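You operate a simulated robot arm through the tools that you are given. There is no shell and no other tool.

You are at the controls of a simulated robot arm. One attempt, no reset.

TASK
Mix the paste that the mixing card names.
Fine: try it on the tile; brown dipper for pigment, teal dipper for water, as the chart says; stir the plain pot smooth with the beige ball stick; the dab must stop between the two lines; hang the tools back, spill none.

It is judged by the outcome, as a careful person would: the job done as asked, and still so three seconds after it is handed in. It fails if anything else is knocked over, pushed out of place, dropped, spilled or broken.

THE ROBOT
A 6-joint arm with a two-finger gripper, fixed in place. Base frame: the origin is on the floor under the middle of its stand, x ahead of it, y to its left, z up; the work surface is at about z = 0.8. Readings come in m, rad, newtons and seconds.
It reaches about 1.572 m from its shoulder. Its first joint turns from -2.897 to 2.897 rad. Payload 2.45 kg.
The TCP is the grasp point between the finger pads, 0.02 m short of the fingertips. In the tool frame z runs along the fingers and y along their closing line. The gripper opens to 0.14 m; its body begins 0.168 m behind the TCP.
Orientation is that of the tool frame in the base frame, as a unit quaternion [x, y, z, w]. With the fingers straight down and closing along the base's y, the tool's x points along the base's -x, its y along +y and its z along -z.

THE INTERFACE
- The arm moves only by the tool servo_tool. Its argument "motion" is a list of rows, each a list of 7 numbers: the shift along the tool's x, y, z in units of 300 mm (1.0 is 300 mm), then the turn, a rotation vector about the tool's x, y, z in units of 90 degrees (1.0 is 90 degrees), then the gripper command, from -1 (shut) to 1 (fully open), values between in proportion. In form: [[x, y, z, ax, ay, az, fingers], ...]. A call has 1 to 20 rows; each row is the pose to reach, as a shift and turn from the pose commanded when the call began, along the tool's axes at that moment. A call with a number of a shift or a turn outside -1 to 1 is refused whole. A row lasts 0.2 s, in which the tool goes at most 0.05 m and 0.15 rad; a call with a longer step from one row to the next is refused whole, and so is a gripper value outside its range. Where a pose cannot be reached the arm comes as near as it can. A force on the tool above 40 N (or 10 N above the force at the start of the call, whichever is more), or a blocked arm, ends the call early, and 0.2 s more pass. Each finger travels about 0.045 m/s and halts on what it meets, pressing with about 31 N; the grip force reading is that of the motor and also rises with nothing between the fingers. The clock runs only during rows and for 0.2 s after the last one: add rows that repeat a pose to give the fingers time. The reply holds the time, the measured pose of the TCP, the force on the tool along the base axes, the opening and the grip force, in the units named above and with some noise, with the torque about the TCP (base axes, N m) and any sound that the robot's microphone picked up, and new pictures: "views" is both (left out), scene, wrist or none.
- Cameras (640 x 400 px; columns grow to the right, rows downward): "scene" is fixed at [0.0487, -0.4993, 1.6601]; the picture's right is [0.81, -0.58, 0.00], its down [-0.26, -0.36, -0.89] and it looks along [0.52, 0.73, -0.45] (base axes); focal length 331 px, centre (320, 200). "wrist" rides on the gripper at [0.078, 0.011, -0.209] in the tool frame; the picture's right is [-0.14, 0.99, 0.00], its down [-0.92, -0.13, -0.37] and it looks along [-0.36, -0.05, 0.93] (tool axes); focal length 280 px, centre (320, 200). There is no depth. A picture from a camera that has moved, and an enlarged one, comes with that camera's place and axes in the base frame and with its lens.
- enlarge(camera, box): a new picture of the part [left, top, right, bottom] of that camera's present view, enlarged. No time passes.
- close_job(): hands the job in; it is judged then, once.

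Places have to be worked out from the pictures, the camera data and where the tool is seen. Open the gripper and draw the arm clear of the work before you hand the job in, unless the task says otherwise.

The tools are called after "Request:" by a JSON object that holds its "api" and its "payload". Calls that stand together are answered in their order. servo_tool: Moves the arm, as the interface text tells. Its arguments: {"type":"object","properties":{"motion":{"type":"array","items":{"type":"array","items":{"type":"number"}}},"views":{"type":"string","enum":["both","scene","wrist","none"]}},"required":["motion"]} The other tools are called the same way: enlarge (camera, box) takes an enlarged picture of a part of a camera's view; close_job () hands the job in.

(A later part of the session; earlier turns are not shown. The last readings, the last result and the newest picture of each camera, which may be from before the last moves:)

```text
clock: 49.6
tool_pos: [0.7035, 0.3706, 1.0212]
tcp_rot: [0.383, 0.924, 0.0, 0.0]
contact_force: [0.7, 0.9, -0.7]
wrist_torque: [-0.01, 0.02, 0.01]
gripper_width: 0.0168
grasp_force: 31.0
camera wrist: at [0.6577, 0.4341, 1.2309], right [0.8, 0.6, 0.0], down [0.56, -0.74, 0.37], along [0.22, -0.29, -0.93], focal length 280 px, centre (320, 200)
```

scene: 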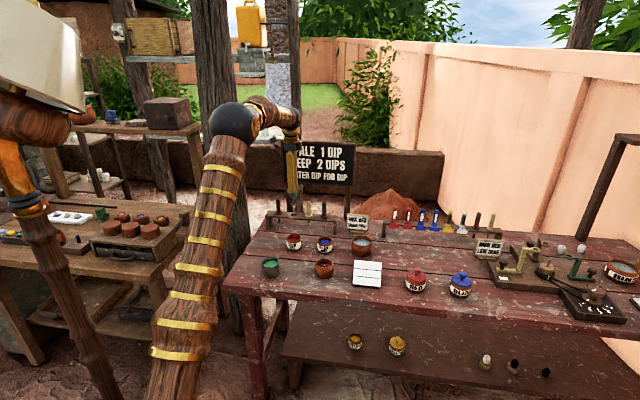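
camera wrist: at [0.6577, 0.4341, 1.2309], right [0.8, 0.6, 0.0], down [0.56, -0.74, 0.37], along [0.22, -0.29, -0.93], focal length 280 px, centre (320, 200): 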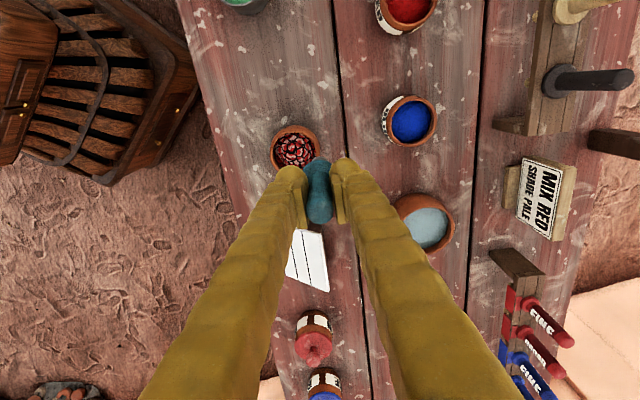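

The gripper is near the pot. Now I'll rehearse with the empty cup: shift over the pot and lean 60° toward +X_t (gripper leaning left), holding the mouth over the pot centre down to z ≈ 0.89.

Request:
{"api": "servo_tool", "payload": {"motion": [[0, -0.06, 0, 0, 0, 0, -1], [0, -0.1187, 0, 0, 0, 0, -1], [0.0247, -0.1187, 0.014, 0, -0.0556, 0, -1], [0.0492, -0.1187, 0.0303, 0, -0.1111, 0, -1], [0.0733, -0.1187, 0.0487, 0, -0.1667, 0, -1], [0.0969, -0.1187, 0.069, 0, -0.2222, 0, -1], [0.1197, -0.1187, 0.0917, 0, -0.2778, 0, -1], [0.1417, -0.1187, 0.116, 0, -0.3333, 0, -1], [0.1625, -0.1187, 0.1423, 0, -0.3889, 0, -1], [0.1821, -0.1187, 0.1703, 0, -0.4444, 0, -1], [0.2003, -0.1187, 0.2, 0, -0.5, 0, -1], [0.217, -0.1187, 0.2313, 0, -0.5556, 0, -1], [0.2321, -0.1187, 0.264, 0, -0.6111, 0, -1], [0.2454, -0.1187, 0.2983, 0, -0.6667, 0, -1], [0.2454, -0.1187, 0.2983, 0, -0.6667, 0, -1], [0.2454, -0.1187, 0.2983, 0, -0.6667, 0, -1]]}}

Request:
{"api": "enlarge", "payload": {"camera": "scene", "box": [270, 200, 390, 290]}}

Request:
{"api": "enlarge", "payload": {"camera": "wrist", "box": [220, 40, 420, 240]}}

```text
clock: 53.0
tool_pos: [0.626, 0.3992, 0.9332]
tcp_rot: [0.331, 0.8, -0.19, 0.463]
contact_force: [0.5, 0.4, -0.9]
wrist_torque: [0.01, -0.02, 0.03]
gripper_width: 0.0168
grasp_force: 31.2
camera wrist: at [0.4793, 0.562, 0.9687], right [0.75, 0.65, 0.12], down [0.01, -0.19, 0.98], along [0.66, -0.73, -0.15], focal length 280 px, centre (320, 200)
```

scene: 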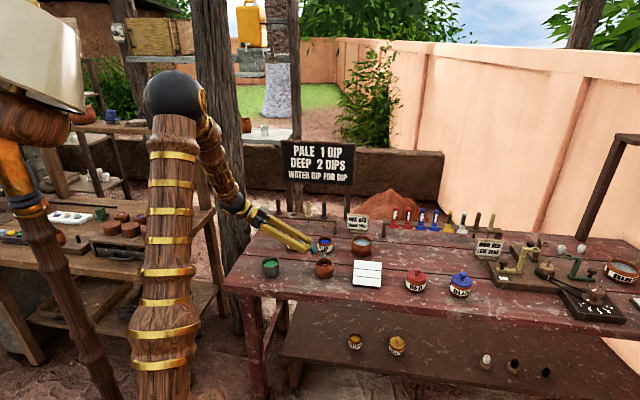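
wrist: 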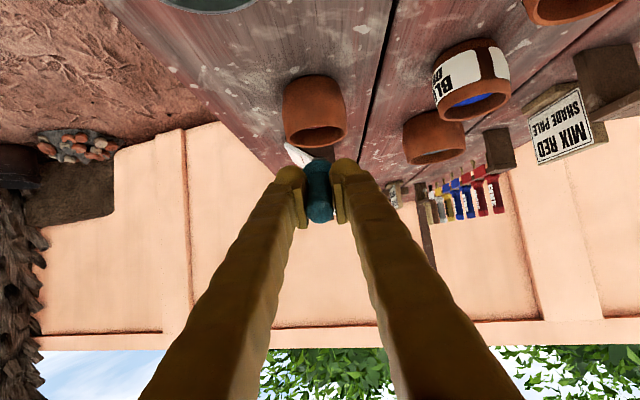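

```text
4.44 times, centred on (330, 245) of scene
camera zoom: at [0.0487, -0.4993, 1.6601], right [0.81, -0.58, 0.0], down [-0.26, -0.36, -0.89], along [0.52, 0.73, -0.45], focal length 1470 px, centre (276, 0)
```

zoom: 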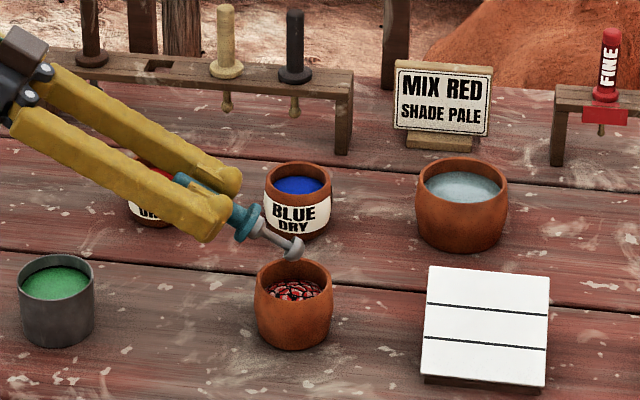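

```text
2.00 times, centred on (320, 140) of wrist
camera zoom: at [0.4793, 0.562, 0.9687], right [0.75, 0.65, 0.12], down [0.01, -0.19, 0.98], along [0.66, -0.73, -0.15], focal length 561 px, centre (320, 320)
```

zoom: 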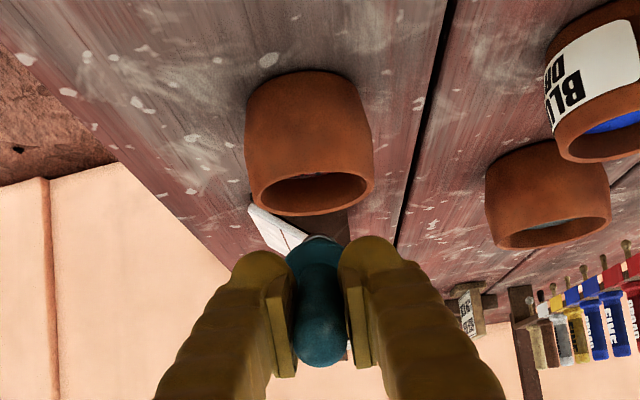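

The 60° lean is fully reachable with the mouth right over the pot. I'll bring it upright again and raise it before going for the water.

Request:
{"api": "servo_tool", "payload": {"motion": [[-0.036, 0, -0.0054, 0, 0.0556, 0, -1], [-0.0718, 0, -0.0088, 0, 0.1111, 0, -1], [-0.1072, 0, -0.0099, 0, 0.1667, 0, -1], [-0.1421, 0, -0.009, 0, 0.2222, 0, -1], [-0.1762, 0, -0.0061, 0, 0.2778, 0, -1], [-0.2096, 0, -0.0012, 0, 0.3333, 0, -1], [-0.2417, 0, 0.0055, 0, 0.3889, 0, -1], [-0.2726, 0, 0.0141, 0, 0.4444, 0, -1], [-0.3021, 0, 0.0243, 0, 0.5, 0, -1], [-0.3301, 0, 0.0359, 0, 0.5556, 0, -1], [-0.3565, 0, 0.049, 0, 0.6111, 0, -1], [-0.3811, 0, 0.0634, 0, 0.6667, 0, -1], [-0.3811, 0, 0.0634, 0, 0.6667, 0, -1], [-0.3811, 0, 0.0634, 0, 0.6667, 0, -1]]}}

Request:
{"api": "enlarge", "payload": {"camera": "wrist", "box": [320, 100, 520, 300]}}

Request:
{"api": "enlarge", "payload": {"camera": "wrist", "box": [250, 80, 350, 180]}}

```text
clock: 56.0
tool_pos: [0.6779, 0.346, 1.0222]
tcp_rot: [0.382, 0.924, 0.001, 0.001]
contact_force: [-0.1, 0.0, -0.2]
wrist_torque: [0.01, 0.01, -0.01]
gripper_width: 0.0168
grasp_force: 31.2
camera wrist: at [0.6318, 0.4093, 1.2314], right [0.8, 0.6, 0.0], down [0.56, -0.74, 0.37], along [0.22, -0.29, -0.93], focal length 280 px, centre (320, 200)
```

scene: 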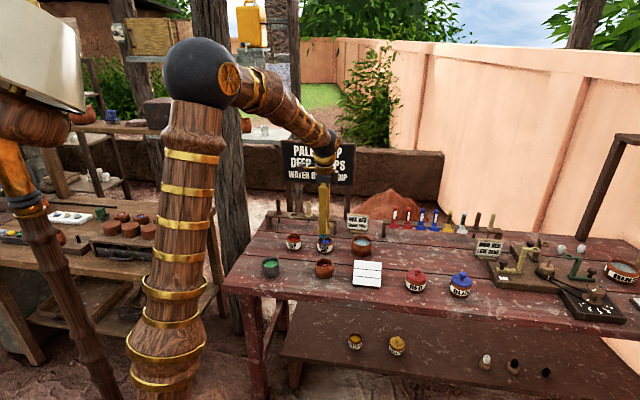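
wrist: 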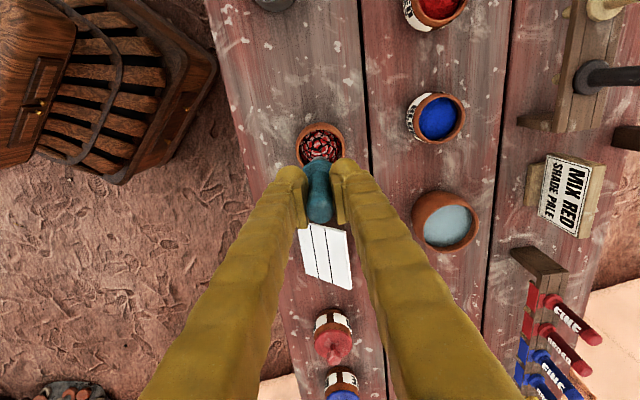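

```text
2.00 times, centred on (420, 200) of wrist
camera zoom: at [0.6318, 0.4093, 1.2314], right [0.8, 0.6, 0.0], down [0.56, -0.74, 0.37], along [0.22, -0.29, -0.93], focal length 561 px, centre (120, 200)
```

zoom: 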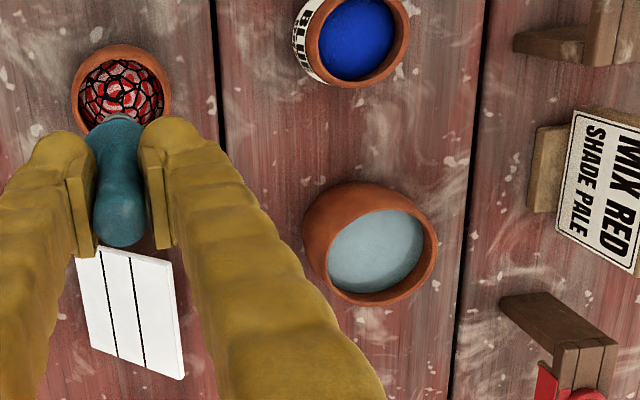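

```text
4.00 times, centred on (300, 130) of wrist
camera zoom: at [0.6318, 0.4093, 1.2314], right [0.8, 0.6, 0.0], down [0.56, -0.74, 0.37], along [0.22, -0.29, -0.93], focal length 1122 px, centre (400, 480)
```

zoom: 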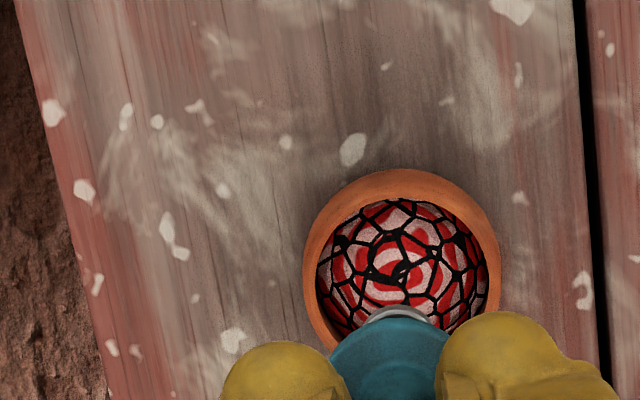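

Upright and steady, with the pot's lumpy red content clearly visible. The water bowl's rim is centred at about (0.896, 0.376). I'll move above it at the same height.

Request:
{"api": "servo_tool", "payload": {"motion": [[-0.04, 0.05, 0, 0, 0, 0, -1], [-0.1, 0.13, 0, 0, 0, 0, -1], [-0.17, 0.22, 0, 0, 0, 0, -1], [-0.24, 0.32, 0, 0, 0, 0, -1], [-0.31, 0.41, 0, 0, 0, 0, -1], [-0.37, 0.49, 0, 0, 0, 0, -1], [-0.42, 0.55, 0, 0, 0, 0, -1], [-0.4413, 0.5808, 0, 0, 0, 0, -1], [-0.4413, 0.5808, 0, 0, 0, 0, -1], [-0.4413, 0.5808, 0, 0, 0, 0, -1]]}}

Request:
{"api": "enlarge", "payload": {"camera": "wrist", "box": [220, 60, 420, 260]}}

Request:
{"api": "enlarge", "payload": {"camera": "scene", "box": [310, 190, 410, 270]}}

```text
clock: 58.2
tool_pos: [0.8959, 0.376, 1.0211]
tcp_rot: [0.383, 0.924, 0.001, 0.001]
contact_force: [0.2, 0.1, 0.0]
wrist_torque: [-0.01, 0.05, -0.01]
gripper_width: 0.0168
grasp_force: 31.1
camera wrist: at [0.8497, 0.4395, 1.2307], right [0.8, 0.6, 0.0], down [0.56, -0.74, 0.37], along [0.22, -0.29, -0.93], focal length 280 px, centre (320, 200)
```

scene: 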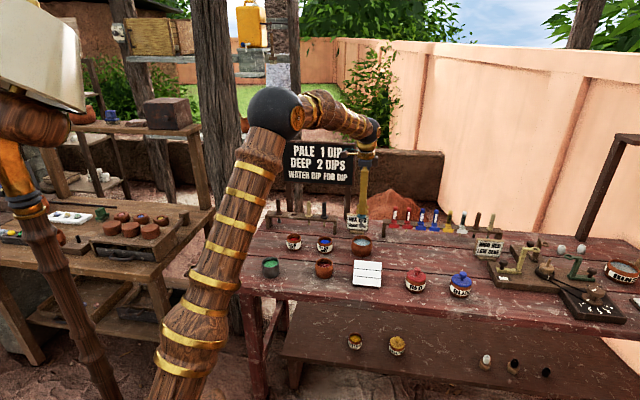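
wrist: 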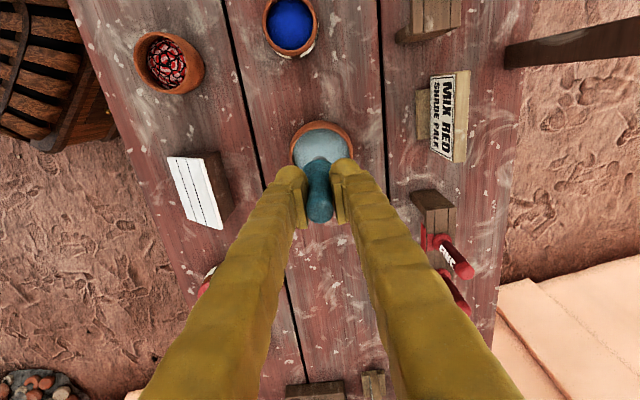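

```text
2.00 times, centred on (320, 160) of wrist
camera zoom: at [0.8497, 0.4395, 1.2307], right [0.8, 0.6, 0.0], down [0.56, -0.74, 0.37], along [0.22, -0.29, -0.93], focal length 561 px, centre (320, 280)
```

zoom: 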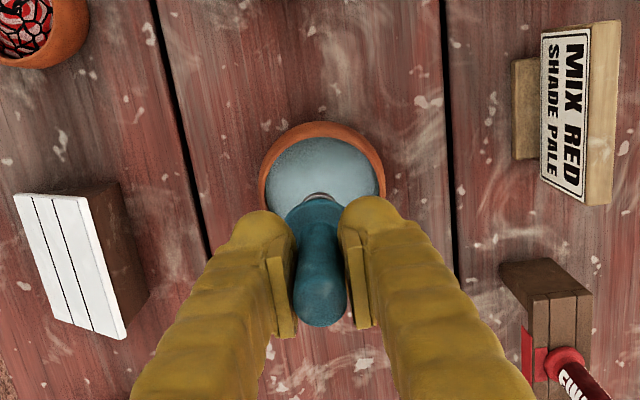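

```text
5.00 times, centred on (360, 230) of scene
camera zoom: at [0.0487, -0.4993, 1.6601], right [0.81, -0.58, 0.0], down [-0.26, -0.36, -0.89], along [0.52, 0.73, -0.45], focal length 1654 px, centre (120, 50)
```

zoom: 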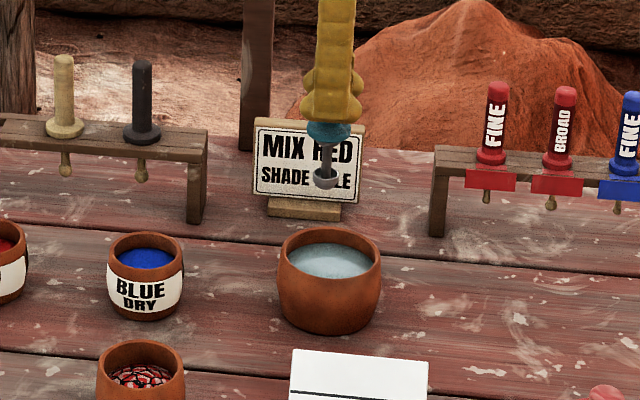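

The dipper is centred over the bowl. I'll lower gently until the cup is about 1.5 cm under the water surface.

Request:
{"api": "servo_tool", "payload": {"motion": [[0, 0.003, 0.04, 0, 0, 0, -1], [0, 0.003, 0.09, 0, 0, 0, -1], [0, 0.003, 0.14, 0, 0, 0, -1], [0, 0.003, 0.18, 0, 0, 0, -1], [0, 0.003, 0.21, 0, 0, 0, -1], [0, 0.003, 0.235, 0, 0, 0, -1], [0, 0.003, 0.26, 0, 0, 0, -1], [0, 0.003, 0.28, 0, 0, 0, -1], [0, 0.003, 0.3, 0, 0, 0, -1], [0, 0.003, 0.32, 0, 0, 0, -1], [0, 0.003, 0.335, 0, 0, 0, -1], [0, 0.003, 0.3457, 0, 0, 0, -1], [0, 0.003, 0.3457, 0, 0, 0, -1], [0, 0.003, 0.3457, 0, 0, 0, -1]]}}

Request:
{"api": "enlarge", "payload": {"camera": "scene", "box": [320, 200, 400, 270]}}

Request:
{"api": "enlarge", "payload": {"camera": "wrist", "box": [220, 60, 420, 260]}}

```text
clock: 61.2
tool_pos: [0.8955, 0.3761, 0.9196]
tcp_rot: [0.383, 0.924, 0.001, 0.0]
contact_force: [-0.8, -0.6, -0.9]
wrist_torque: [-0.01, -0.03, 0.0]
gripper_width: 0.0169
grasp_force: 31.4
camera wrist: at [0.8488, 0.4397, 1.1283], right [0.8, 0.6, 0.0], down [0.56, -0.74, 0.37], along [0.22, -0.29, -0.93], focal length 280 px, centre (320, 200)
```

scene: 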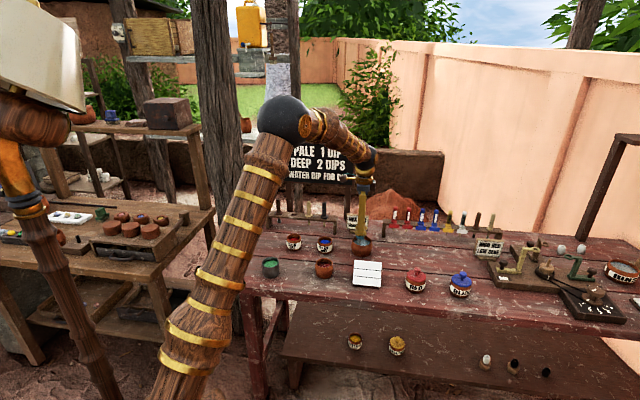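
wrist: 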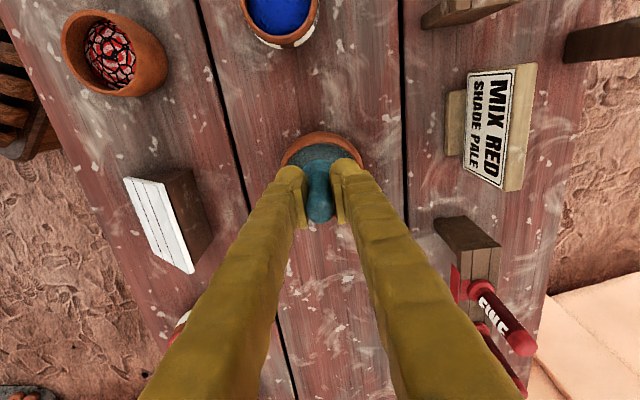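

```text
5.71 times, centred on (360, 235) of scene
camera zoom: at [0.0487, -0.4993, 1.6601], right [0.81, -0.58, 0.0], down [-0.26, -0.36, -0.89], along [0.52, 0.73, -0.45], focal length 1890 px, centre (91, 0)
```

zoom: 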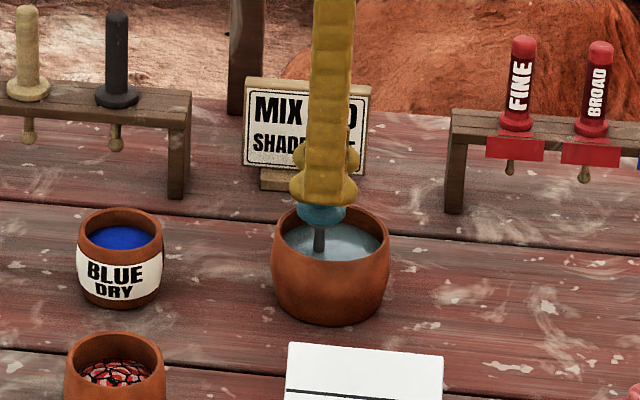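

```text
2.00 times, centred on (320, 160) of wrist
camera zoom: at [0.8488, 0.4397, 1.1283], right [0.8, 0.6, 0.0], down [0.56, -0.74, 0.37], along [0.22, -0.29, -0.93], focal length 561 px, centre (320, 280)
```

zoom: 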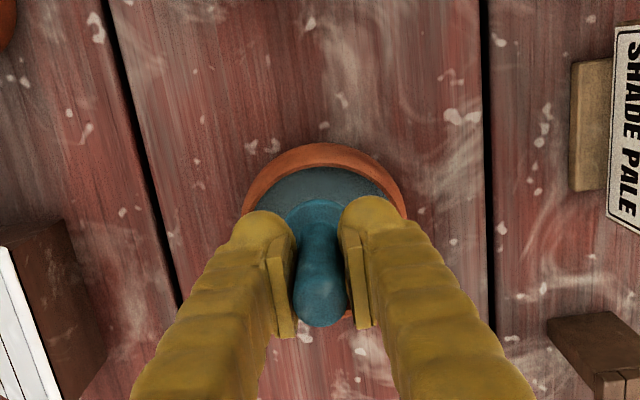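

The cup is submerged, with only the shaft entering the water. I'll lift straight up slowly, then pause to let it settle.

Request:
{"api": "servo_tool", "payload": {"motion": [[0, 0, -0.015, 0, 0, 0, -1], [0, 0, -0.03, 0, 0, 0, -1], [0, 0, -0.05, 0, 0, 0, -1], [0, 0, -0.07, 0, 0, 0, -1], [0, 0, -0.09, 0, 0, 0, -1], [0, 0, -0.11, 0, 0, 0, -1], [0, 0, -0.135, 0, 0, 0, -1], [0, 0, -0.16, 0, 0, 0, -1], [0, 0, -0.19, 0, 0, 0, -1], [0, 0, -0.22, 0, 0, 0, -1], [0, 0, -0.25, 0, 0, 0, -1], [0, 0, -0.275, 0, 0, 0, -1], [0, 0, -0.29, 0, 0, 0, -1], [0, 0, -0.3, 0, 0, 0, -1], [0, 0, -0.3, 0, 0, 0, -1], [0, 0, -0.3, 0, 0, 0, -1], [0, 0, -0.3, 0, 0, 0, -1]]}}

Request:
{"api": "enlarge", "payload": {"camera": "scene", "box": [330, 195, 390, 255]}}

Request:
{"api": "enlarge", "payload": {"camera": "wrist", "box": [270, 110, 370, 210]}}

```text
clock: 64.8
tool_pos: [0.8957, 0.3759, 1.009]
tcp_rot: [0.383, 0.924, 0.001, 0.0]
contact_force: [-0.1, 0.0, 0.2]
wrist_torque: [0.01, 0.01, 0.0]
gripper_width: 0.0169
grasp_force: 30.6
camera wrist: at [0.8493, 0.4391, 1.2178], right [0.8, 0.6, 0.0], down [0.56, -0.74, 0.37], along [0.22, -0.29, -0.93], focal length 280 px, centre (320, 200)
```

scene: 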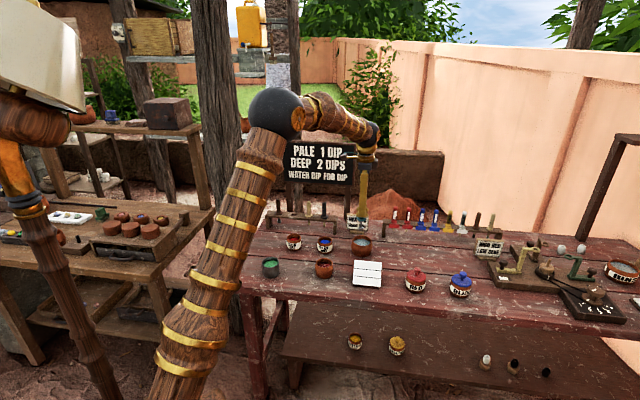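
wrist: 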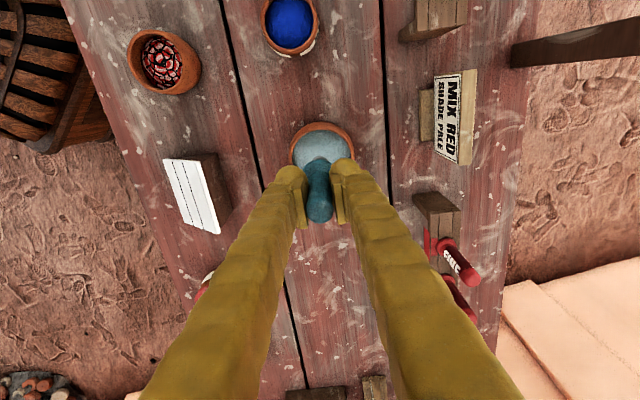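

```text
6.67 times, centred on (360, 225) of scene
camera zoom: at [0.0487, -0.4993, 1.6601], right [0.81, -0.58, 0.0], down [-0.26, -0.36, -0.89], along [0.52, 0.73, -0.45], focal length 2206 px, centre (53, 33)
```

zoom: 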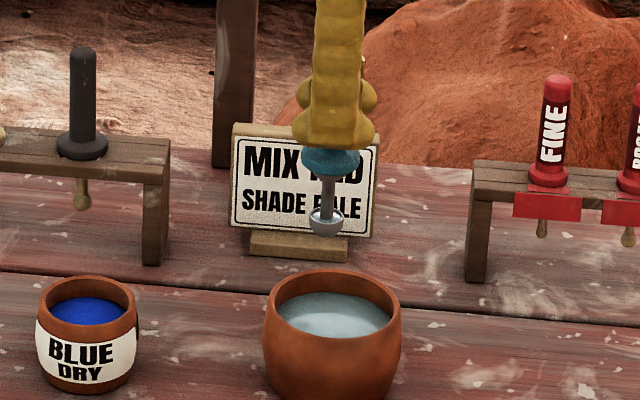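

```text
4.00 times, centred on (320, 160) of wrist
camera zoom: at [0.8493, 0.4391, 1.2178], right [0.8, 0.6, 0.0], down [0.56, -0.74, 0.37], along [0.22, -0.29, -0.93], focal length 1122 px, centre (320, 360)
```

zoom: 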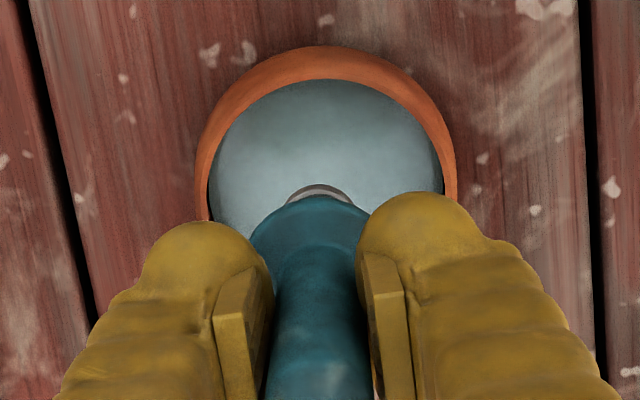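

The cup carries water. I'll carry it smoothly back over the plain pot at constant height.

Request:
{"api": "servo_tool", "payload": {"motion": [[0.0044, -0.0058, 0, 0, 0, 0, -1], [0.0177, -0.0233, 0, 0, 0, 0, -1], [0.0398, -0.0524, 0, 0, 0, 0, -1], [0.0707, -0.0931, 0, 0, 0, 0, -1], [0.1105, -0.1455, 0, 0, 0, 0, -1], [0.1547, -0.2037, 0, 0, 0, 0, -1], [0.2, -0.2634, 0, 0, 0, 0, -1], [0.2454, -0.3231, 0, 0, 0, 0, -1], [0.2895, -0.3812, 0, 0, 0, 0, -1], [0.3315, -0.4365, 0, 0, 0, 0, -1], [0.3691, -0.486, 0, 0, 0, 0, -1], [0.4, -0.5267, 0, 0, 0, 0, -1], [0.422, -0.5558, 0, 0, 0, 0, -1], [0.4353, -0.5733, 0, 0, 0, 0, -1], [0.442, -0.582, 0, 0, 0, 0, -1], [0.442, -0.582, 0, 0, 0, 0, -1], [0.442, -0.582, 0, 0, 0, 0, -1]]}}

Request:
{"api": "enlarge", "payload": {"camera": "scene", "box": [290, 200, 370, 280]}}

Request:
{"api": "enlarge", "payload": {"camera": "wrist", "box": [270, 100, 370, 200]}}

```text
clock: 68.4
tool_pos: [0.6776, 0.3471, 1.0081]
tcp_rot: [0.383, 0.924, 0.001, 0.0]
contact_force: [-0.1, 0.0, -0.9]
wrist_torque: [-0.07, 0.03, 0.01]
gripper_width: 0.017
grasp_force: 31.0
camera wrist: at [0.6317, 0.4098, 1.2168], right [0.8, 0.6, 0.0], down [0.56, -0.74, 0.37], along [0.22, -0.29, -0.93], focal length 280 px, centre (320, 200)
```

scene: 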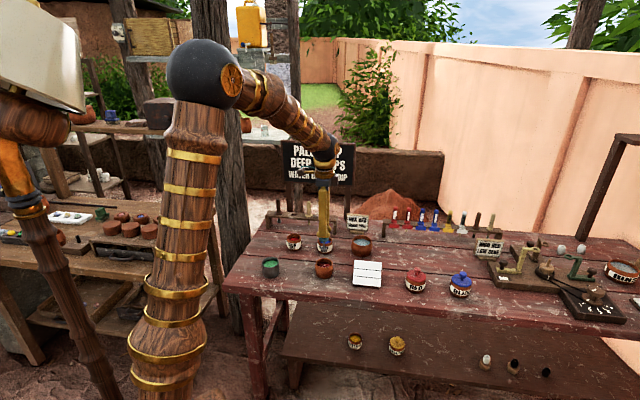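
wrist: 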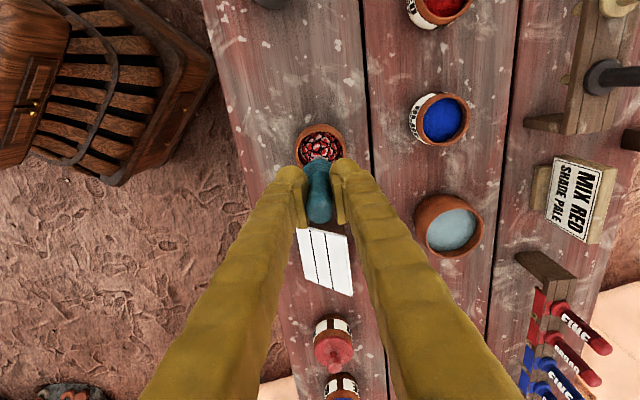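

```text
5.00 times, centred on (330, 240) of scene
camera zoom: at [0.0487, -0.4993, 1.6601], right [0.81, -0.58, 0.0], down [-0.26, -0.36, -0.89], along [0.52, 0.73, -0.45], focal length 1654 px, centre (270, 0)
```

zoom: 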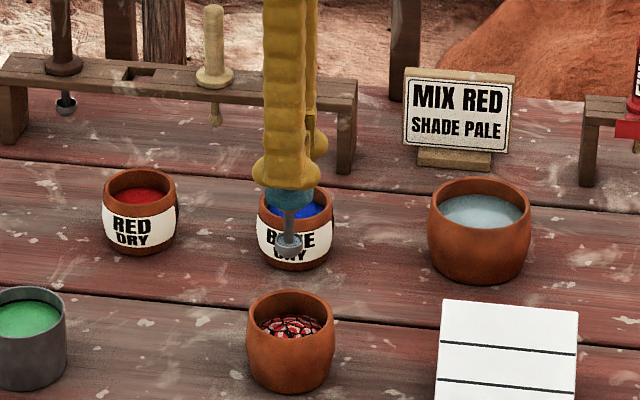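

```text
4.00 times, centred on (320, 150) of wrist
camera zoom: at [0.6317, 0.4098, 1.2168], right [0.8, 0.6, 0.0], down [0.56, -0.74, 0.37], along [0.22, -0.29, -0.93], focal length 1122 px, centre (320, 400)
```

zoom: 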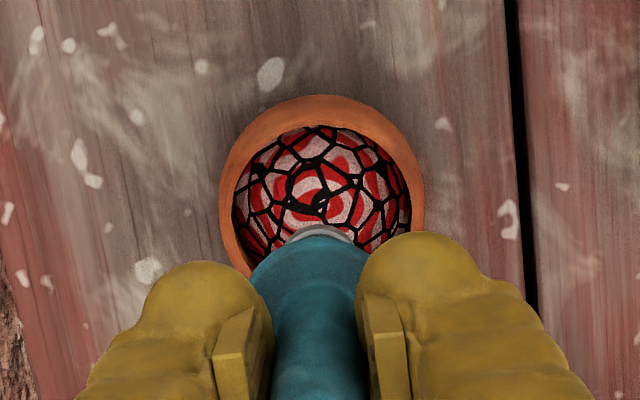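

It's centred over the pot with the cup full. I'll lower to mouth height z ≈ 0.89, then lean 60° as rehearsed and hold so the water empties into the pot.

Request:
{"api": "servo_tool", "payload": {"motion": [[0, 0, 0.03, 0, 0, 0, -1], [0, 0, 0.075, 0, 0, 0, -1], [0, 0, 0.11, 0, 0, 0, -1], [0.0247, 0, 0.111, 0, -0.0556, 0, -1], [0.0492, 0, 0.1143, 0, -0.1111, 0, -1], [0.0733, 0, 0.1197, 0, -0.1667, 0, -1], [0.0969, 0, 0.127, 0, -0.2222, 0, -1], [0.1197, 0, 0.1367, 0, -0.2778, 0, -1], [0.1417, 0, 0.148, 0, -0.3333, 0, -1], [0.1625, 0, 0.1613, 0, -0.3889, 0, -1], [0.1821, 0, 0.1763, 0, -0.4444, 0, -1], [0.2003, 0, 0.193, 0, -0.5, 0, -1], [0.217, 0, 0.2113, 0, -0.5556, 0, -1], [0.2321, 0, 0.2307, 0, -0.6111, 0, -1], [0.2454, 0, 0.2517, 0, -0.6667, 0, -1], [0.2454, 0, 0.2517, 0, -0.6667, 0, -1], [0.2454, 0, 0.2517, 0, -0.6667, 0, -1], [0.2454, 0, 0.2517, 0, -0.6667, 0, -1]]}}

Request:
{"api": "enlarge", "payload": {"camera": "scene", "box": [290, 210, 370, 290]}}

Request:
{"api": "enlarge", "payload": {"camera": "wrist", "box": [220, 40, 420, 240]}}

```text
clock: 72.2
tool_pos: [0.6256, 0.3979, 0.9342]
tcp_rot: [0.33, 0.801, -0.19, 0.463]
contact_force: [-0.1, -0.9, -0.5]
wrist_torque: [0.01, 0.02, -0.01]
gripper_width: 0.0168
grasp_force: 30.6
camera wrist: at [0.4797, 0.5622, 0.9698], right [0.75, 0.65, 0.12], down [0.01, -0.19, 0.98], along [0.66, -0.73, -0.15], focal length 280 px, centre (320, 200)
```

scene: 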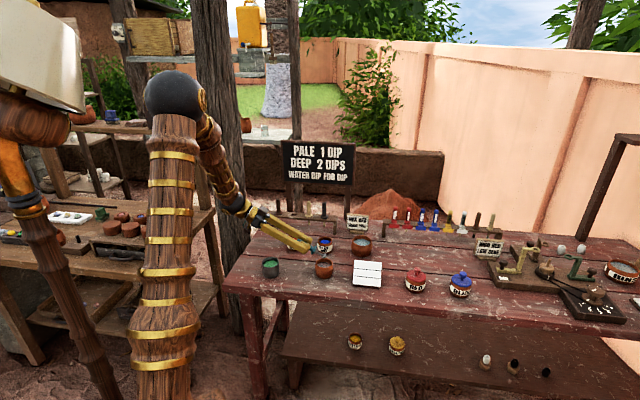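
wrist: 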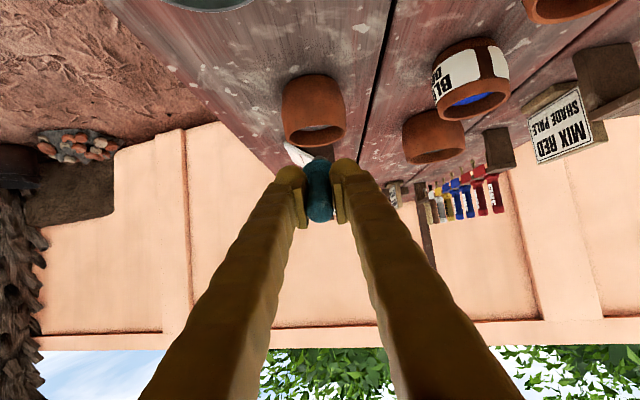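

```text
5.00 times, centred on (330, 250) of scene
camera zoom: at [0.0487, -0.4993, 1.6601], right [0.81, -0.58, 0.0], down [-0.26, -0.36, -0.89], along [0.52, 0.73, -0.45], focal length 1654 px, centre (270, -50)
```

zoom: 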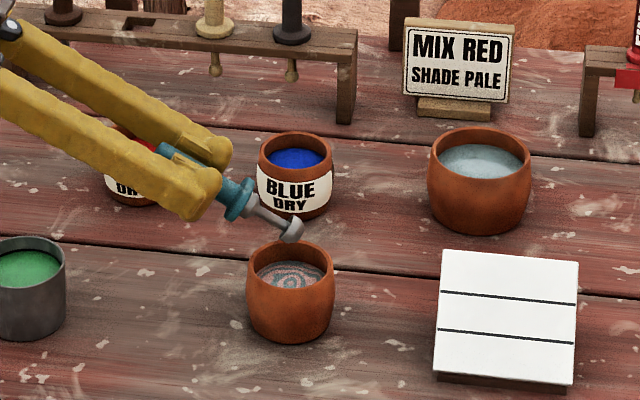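

```text
2.00 times, centred on (320, 140) of wrist
camera zoom: at [0.4797, 0.5622, 0.9698], right [0.75, 0.65, 0.12], down [0.01, -0.19, 0.98], along [0.66, -0.73, -0.15], focal length 561 px, centre (320, 320)
```

zoom: 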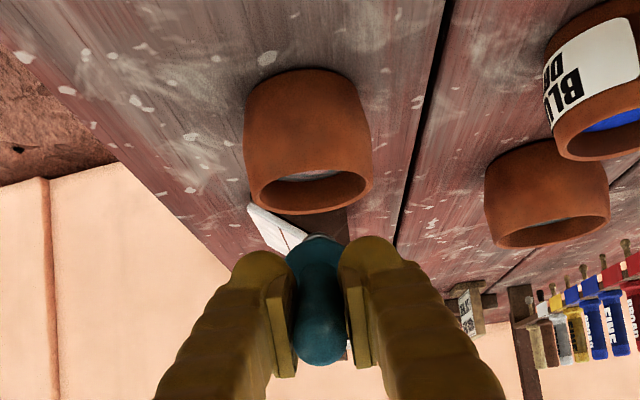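

The water went in — the pot now shows a wet swirl and the table is clean. I'll bring the teal dipper upright and raise it.

Request:
{"api": "servo_tool", "payload": {"motion": [[-0.036, 0, -0.0054, 0, 0.0556, 0, -1], [-0.0718, 0, -0.0088, 0, 0.1111, 0, -1], [-0.1072, 0, -0.0099, 0, 0.1667, 0, -1], [-0.1421, 0, -0.009, 0, 0.2222, 0, -1], [-0.1762, 0, -0.0061, 0, 0.2778, 0, -1], [-0.2096, 0, -0.0012, 0, 0.3333, 0, -1], [-0.2417, 0, 0.0055, 0, 0.3889, 0, -1], [-0.2726, 0, 0.0141, 0, 0.4444, 0, -1], [-0.3021, 0, 0.0243, 0, 0.5, 0, -1], [-0.3301, 0, 0.0359, 0, 0.5556, 0, -1], [-0.3565, 0, 0.049, 0, 0.6111, 0, -1], [-0.3811, 0, 0.0634, 0, 0.6667, 0, -1], [-0.3811, 0, 0.0634, 0, 0.6667, 0, -1], [-0.3811, 0, 0.0634, 0, 0.6667, 0, -1]]}}

Request:
{"api": "enlarge", "payload": {"camera": "wrist", "box": [270, 100, 370, 200]}}

Request:
{"api": "enlarge", "payload": {"camera": "scene", "box": [290, 200, 370, 280]}}

```text
clock: 75.2
tool_pos: [0.6781, 0.3481, 1.0221]
tcp_rot: [0.382, 0.924, 0.001, 0.001]
contact_force: [-0.7, 0.2, -0.5]
wrist_torque: [0.01, 0.01, 0.02]
gripper_width: 0.0167
grasp_force: 31.5
camera wrist: at [0.6314, 0.4102, 1.2313], right [0.8, 0.6, 0.0], down [0.56, -0.74, 0.37], along [0.22, -0.29, -0.93], focal length 280 px, centre (320, 200)
```

scene: 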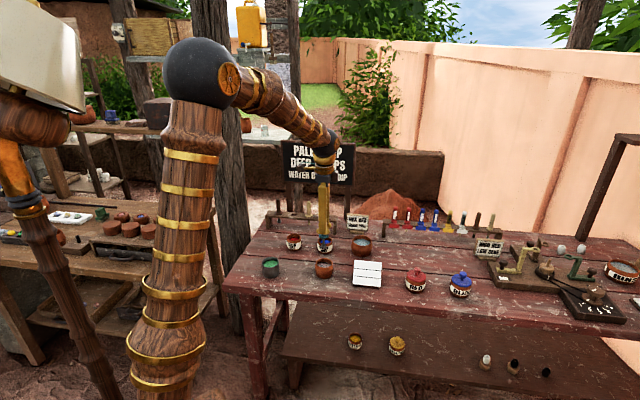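
wrist: 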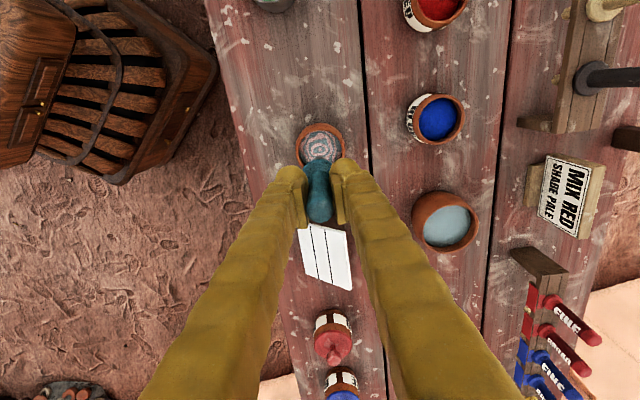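

```text
4.00 times, centred on (320, 150) of wrist
camera zoom: at [0.6314, 0.4102, 1.2313], right [0.8, 0.6, 0.0], down [0.56, -0.74, 0.37], along [0.22, -0.29, -0.93], focal length 1122 px, centre (320, 400)
```

zoom: 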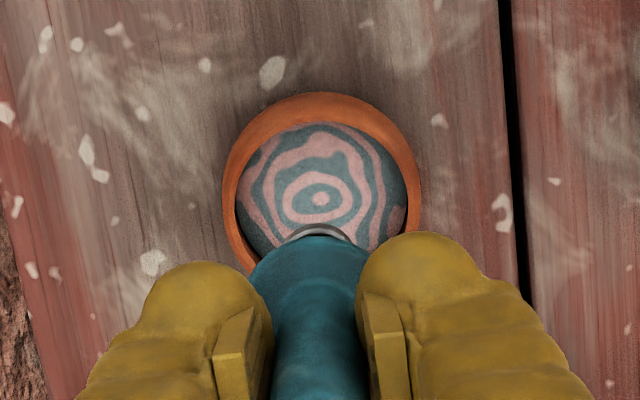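

```text
5.00 times, centred on (330, 240) of scene
camera zoom: at [0.0487, -0.4993, 1.6601], right [0.81, -0.58, 0.0], down [-0.26, -0.36, -0.89], along [0.52, 0.73, -0.45], focal length 1654 px, centre (270, 0)
```

zoom: 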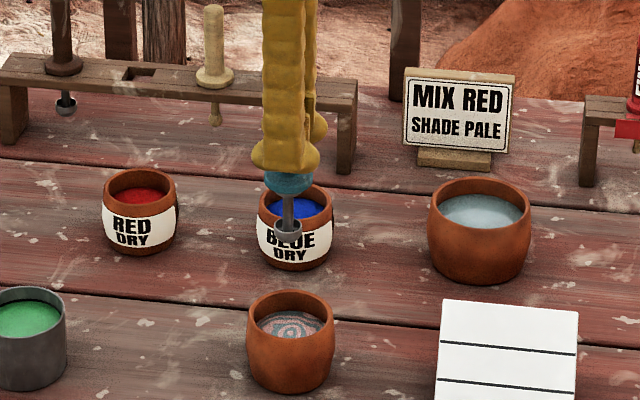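

Pigment and water are both in, and the cup is empty. I'll take the teal dipper back toward its slot, moving left first and then approaching from the front.

Request:
{"api": "servo_tool", "payload": {"motion": [[0.06, 0.03, 0, 0, 0, 0, -1], [0.16, 0.08, 0, 0, 0, 0, -1], [0.27, 0.14, 0, 0, 0, 0, -1], [0.38, 0.2, 0, 0, 0, 0, -1], [0.48, 0.28, 0, 0, 0, 0, -1], [0.57, 0.37, 0, 0, 0, 0, -1], [0.63, 0.47, 0, 0, 0, 0, -1], [0.6513, 0.58, 0, 0, 0, 0, -1], [0.6513, 0.69, 0, 0, 0, 0, -1], [0.6513, 0.78, 0, 0, 0, 0, -1], [0.6513, 0.8, 0, 0, 0, 0, -1], [0.6513, 0.8, 0, 0, 0, 0, -1]], "views": "wrist"}}

```text
clock: 77.8
tool_pos: [0.7101, 0.6554, 1.022]
tcp_rot: [0.383, 0.924, 0.001, 0.0]
contact_force: [0.4, -0.2, -0.9]
wrist_torque: [0.03, 0.0, -0.01]
gripper_width: 0.0167
grasp_force: 30.9
camera wrist: at [0.6637, 0.7186, 1.2319], right [0.8, 0.6, 0.0], down [0.56, -0.74, 0.37], along [0.22, -0.29, -0.93], focal length 280 px, centre (320, 200)
```

wrist: 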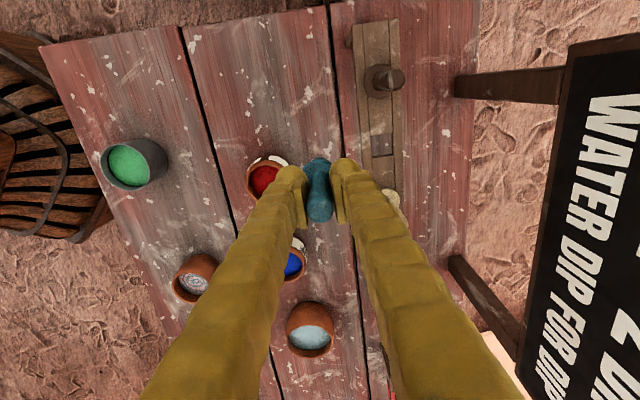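

Now the last 8 cm forward to above the slot, then an alignment check.

Request:
{"api": "servo_tool", "payload": {"motion": [[0, 0.07, 0, 0, 0, 0, -1], [0, 0.15, 0, 0, 0, 0, -1], [0, 0.22, 0, 0, 0, 0, -1], [0, 0.267, 0, 0, 0, 0, -1], [0, 0.267, 0, 0, 0, 0, -1], [0, 0.267, 0, 0, 0, 0, -1]]}}

Request:
{"api": "enlarge", "payload": {"camera": "wrist", "box": [270, 80, 370, 180]}}

Request:
{"api": "enlarge", "payload": {"camera": "scene", "box": [255, 160, 335, 240]}}

```text
clock: 79.2
tool_pos: [0.7658, 0.7141, 1.0225]
tcp_rot: [0.383, 0.924, 0.002, 0.0]
contact_force: [0.9, 0.0, 0.2]
wrist_torque: [0.0, 0.01, -0.01]
gripper_width: 0.0167
grasp_force: 31.5
camera wrist: at [0.7195, 0.7761, 1.231], right [0.8, 0.6, 0.0], down [0.56, -0.74, 0.37], along [0.22, -0.29, -0.93], focal length 280 px, centre (320, 200)
```

scene: 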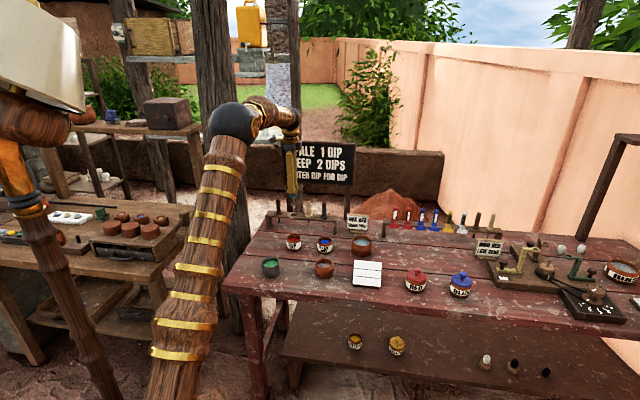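
wrist: 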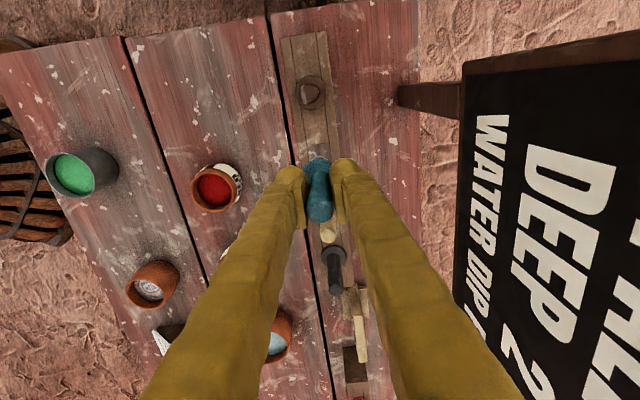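

```text
4.00 times, centred on (320, 130) of wrist
camera zoom: at [0.7195, 0.7761, 1.231], right [0.8, 0.6, 0.0], down [0.56, -0.74, 0.37], along [0.22, -0.29, -0.93], focal length 1122 px, centre (320, 480)
```

zoom: 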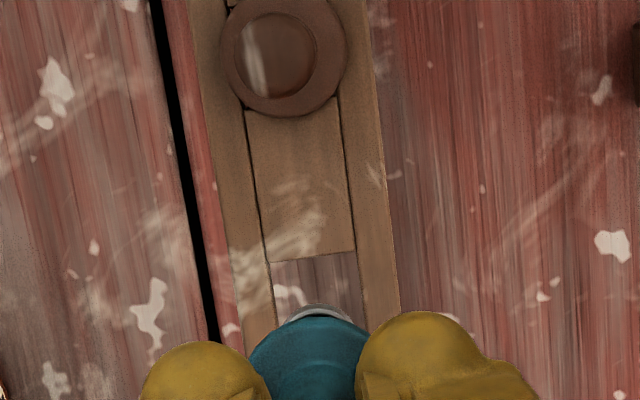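

```text
5.00 times, centred on (295, 200) of scene
camera zoom: at [0.0487, -0.4993, 1.6601], right [0.81, -0.58, 0.0], down [-0.26, -0.36, -0.89], along [0.52, 0.73, -0.45], focal length 1654 px, centre (445, 200)
```

zoom: 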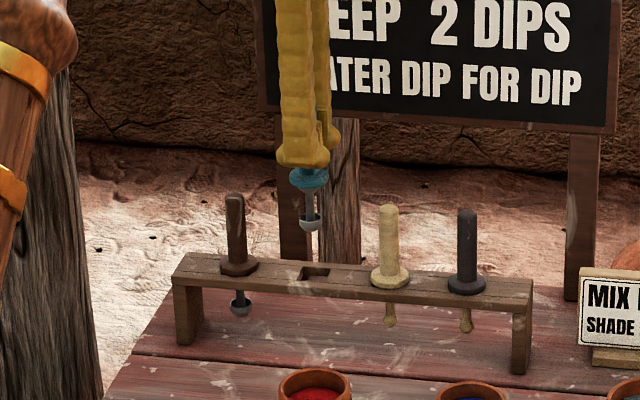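

Aligned within about 1 mm, matching the pick pose. I'll lower the teal dipper into its slot.

Request:
{"api": "servo_tool", "payload": {"motion": [[-0.002, -0.002, 0.04, 0, 0, 0, -1], [-0.002, -0.002, 0.09, 0, 0, 0, -1], [-0.002, -0.002, 0.13, 0, 0, 0, -1], [-0.002, -0.002, 0.16, 0, 0, 0, -1], [-0.002, -0.002, 0.19, 0, 0, 0, -1], [-0.002, -0.002, 0.22, 0, 0, 0, -1], [-0.002, -0.002, 0.25, 0, 0, 0, -1], [-0.002, -0.002, 0.28, 0, 0, 0, -1], [-0.002, -0.002, 0.305, 0, 0, 0, -1], [-0.002, -0.002, 0.325, 0, 0, 0, -1], [-0.002, -0.002, 0.3367, 0, 0, 0, -1], [-0.002, -0.002, 0.3367, 0, 0, 0, -1]]}}

Request:
{"api": "enlarge", "payload": {"camera": "scene", "box": [255, 170, 335, 240]}}

```text
clock: 81.8
tool_pos: [0.7664, 0.7106, 0.9197]
tcp_rot: [0.382, 0.924, 0.001, 0.0]
contact_force: [-0.2, 0.3, 0.7]
wrist_torque: [-0.03, -0.03, 0.0]
gripper_width: 0.017
grasp_force: 31.3
camera wrist: at [0.7198, 0.7745, 1.1302], right [0.8, 0.6, 0.0], down [0.56, -0.74, 0.37], along [0.22, -0.29, -0.93], focal length 280 px, centre (320, 200)
```

scene: 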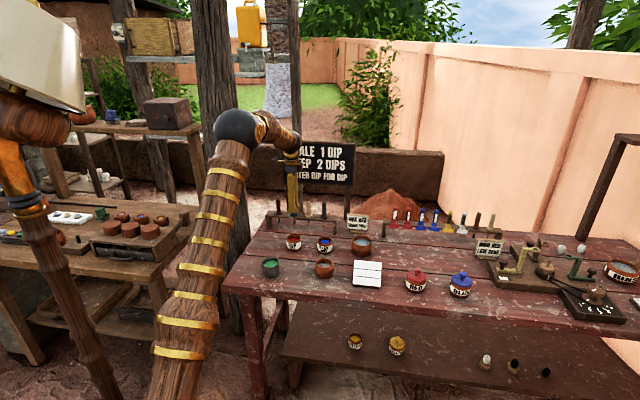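
wrist: 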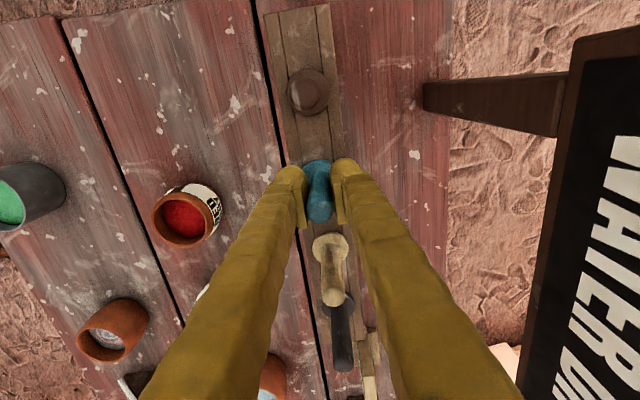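

```text
5.71 times, centred on (295, 205) of scene
camera zoom: at [0.0487, -0.4993, 1.6601], right [0.81, -0.58, 0.0], down [-0.26, -0.36, -0.89], along [0.52, 0.73, -0.45], focal length 1890 px, centre (463, 171)
```

zoom: 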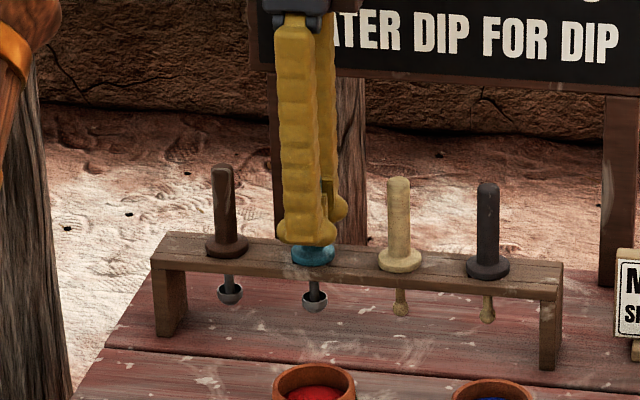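

The teal dipper is in its slot, about 1 mm up. I'll lower 1 mm, release to 60 mm, and lift away.

Request:
{"api": "servo_tool", "payload": {"motion": [[0, 0, 0.003, 0, 0, 0, -1], [0, 0, 0.003, 0, 0, 0, -0.143], [0, 0, 0.003, 0, 0, 0, -0.143], [0, 0, 0.003, 0, 0, 0, -0.143], [0, 0, 0.003, 0, 0, 0, -0.143], [0, 0, -0.05, 0, 0, 0, -0.143], [0, 0, -0.12, 0, 0, 0, -0.143], [0, 0, -0.2, 0, 0, 0, -0.143], [0, 0, -0.267, 0, 0, 0, -0.143], [0, 0, -0.267, 0, 0, 0, -0.143]]}}

Request:
{"api": "enlarge", "payload": {"camera": "scene", "box": [255, 170, 335, 240]}}

Request:
{"api": "enlarge", "payload": {"camera": "wrist", "box": [240, 90, 400, 260]}}

```text
clock: 84.0
tool_pos: [0.766, 0.7093, 1.0016]
tcp_rot: [0.383, 0.924, 0.001, 0.0]
contact_force: [0.1, -0.2, -0.5]
wrist_torque: [-0.02, 0.03, -0.01]
gripper_width: 0.0597
grasp_force: 0.1
camera wrist: at [0.7195, 0.7721, 1.2101], right [0.8, 0.6, 0.0], down [0.56, -0.74, 0.37], along [0.22, -0.29, -0.93], focal length 280 px, centre (320, 200)
```

scene: 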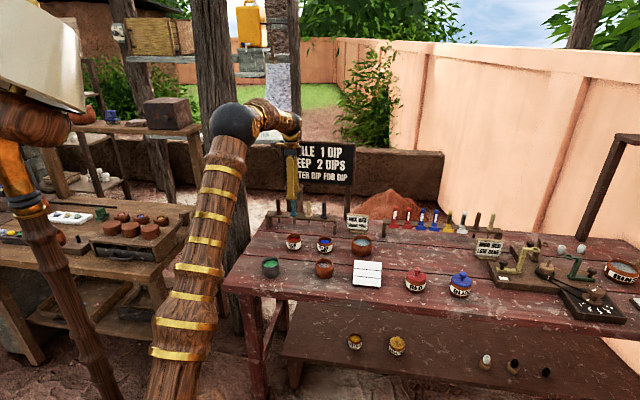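
wrist: 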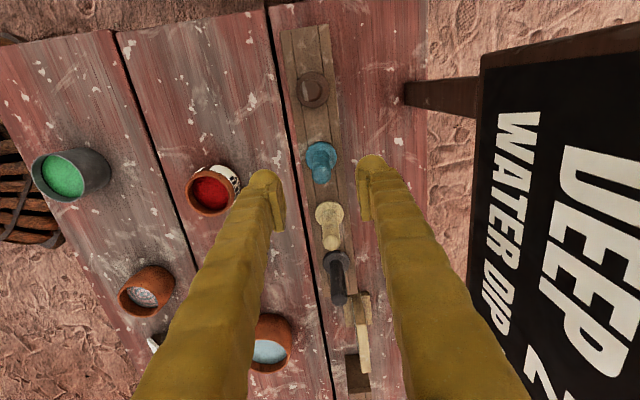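

```text
5.71 times, centred on (295, 205) of scene
camera zoom: at [0.0487, -0.4993, 1.6601], right [0.81, -0.58, 0.0], down [-0.26, -0.36, -0.89], along [0.52, 0.73, -0.45], focal length 1890 px, centre (463, 171)
```

zoom: 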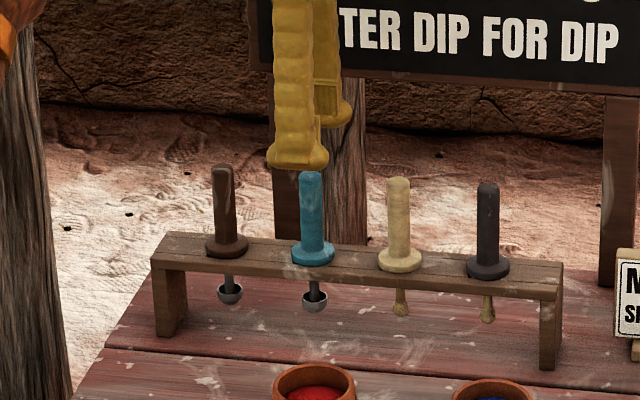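

```text
2.35 times, centred on (320, 175) of wrist
camera zoom: at [0.7195, 0.7721, 1.2101], right [0.8, 0.6, 0.0], down [0.56, -0.74, 0.37], along [0.22, -0.29, -0.93], focal length 660 px, centre (320, 259)
```

zoom: 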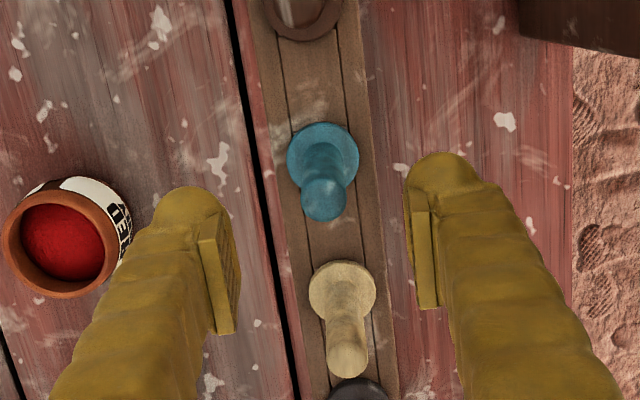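

Teal is hung back neatly. The beige ball stick is at about (0.8205, 0.659). I'll move 73 mm along the bar above it.

Request:
{"api": "servo_tool", "payload": {"motion": [[-0.05, 0.002, 0, 0, 0, 0, -0.143], [-0.12, 0.004, 0, 0, 0, 0, -0.143], [-0.19, 0.006, 0, 0, 0, 0, -0.143], [-0.2447, 0.008, 0, 0, 0, 0, -0.143], [-0.2447, 0.008, 0, 0, 0, 0, -0.143], [-0.2447, 0.008, 0, 0, 0, 0, -0.143]], "views": "wrist"}}

Request:
{"api": "enlarge", "payload": {"camera": "wrist", "box": [240, 90, 400, 260]}}

```text
clock: 85.4
tool_pos: [0.8201, 0.6579, 1.0012]
tcp_rot: [0.383, 0.924, 0.001, 0.001]
contact_force: [-0.2, -0.2, 0.3]
wrist_torque: [0.0, 0.01, 0.05]
gripper_width: 0.0597
grasp_force: 0.0
camera wrist: at [0.7731, 0.7222, 1.2101], right [0.8, 0.6, 0.0], down [0.56, -0.74, 0.37], along [0.22, -0.29, -0.93], focal length 280 px, centre (320, 200)
```

wrist: 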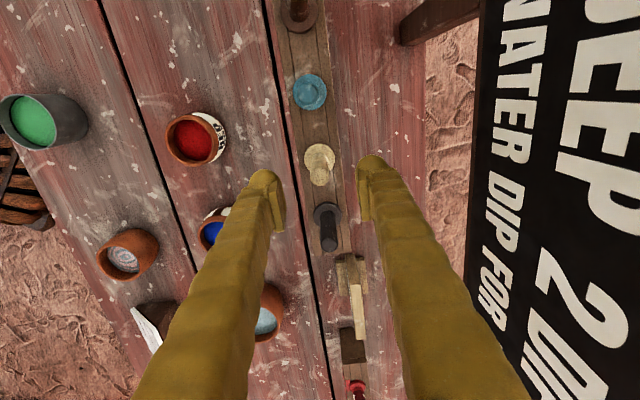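

```text
2.35 times, centred on (320, 175) of wrist
camera zoom: at [0.7731, 0.7222, 1.2101], right [0.8, 0.6, 0.0], down [0.56, -0.74, 0.37], along [0.22, -0.29, -0.93], focal length 660 px, centre (320, 259)
```

zoom: 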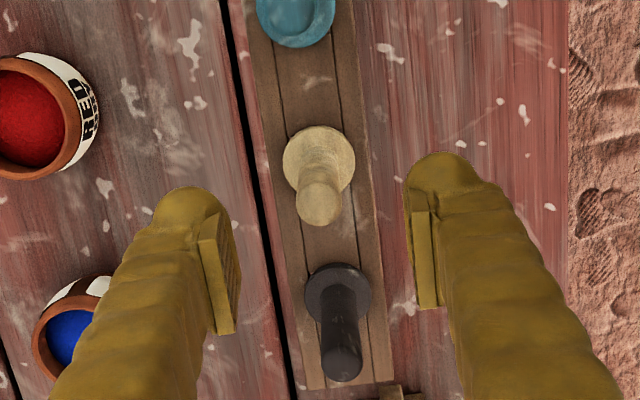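

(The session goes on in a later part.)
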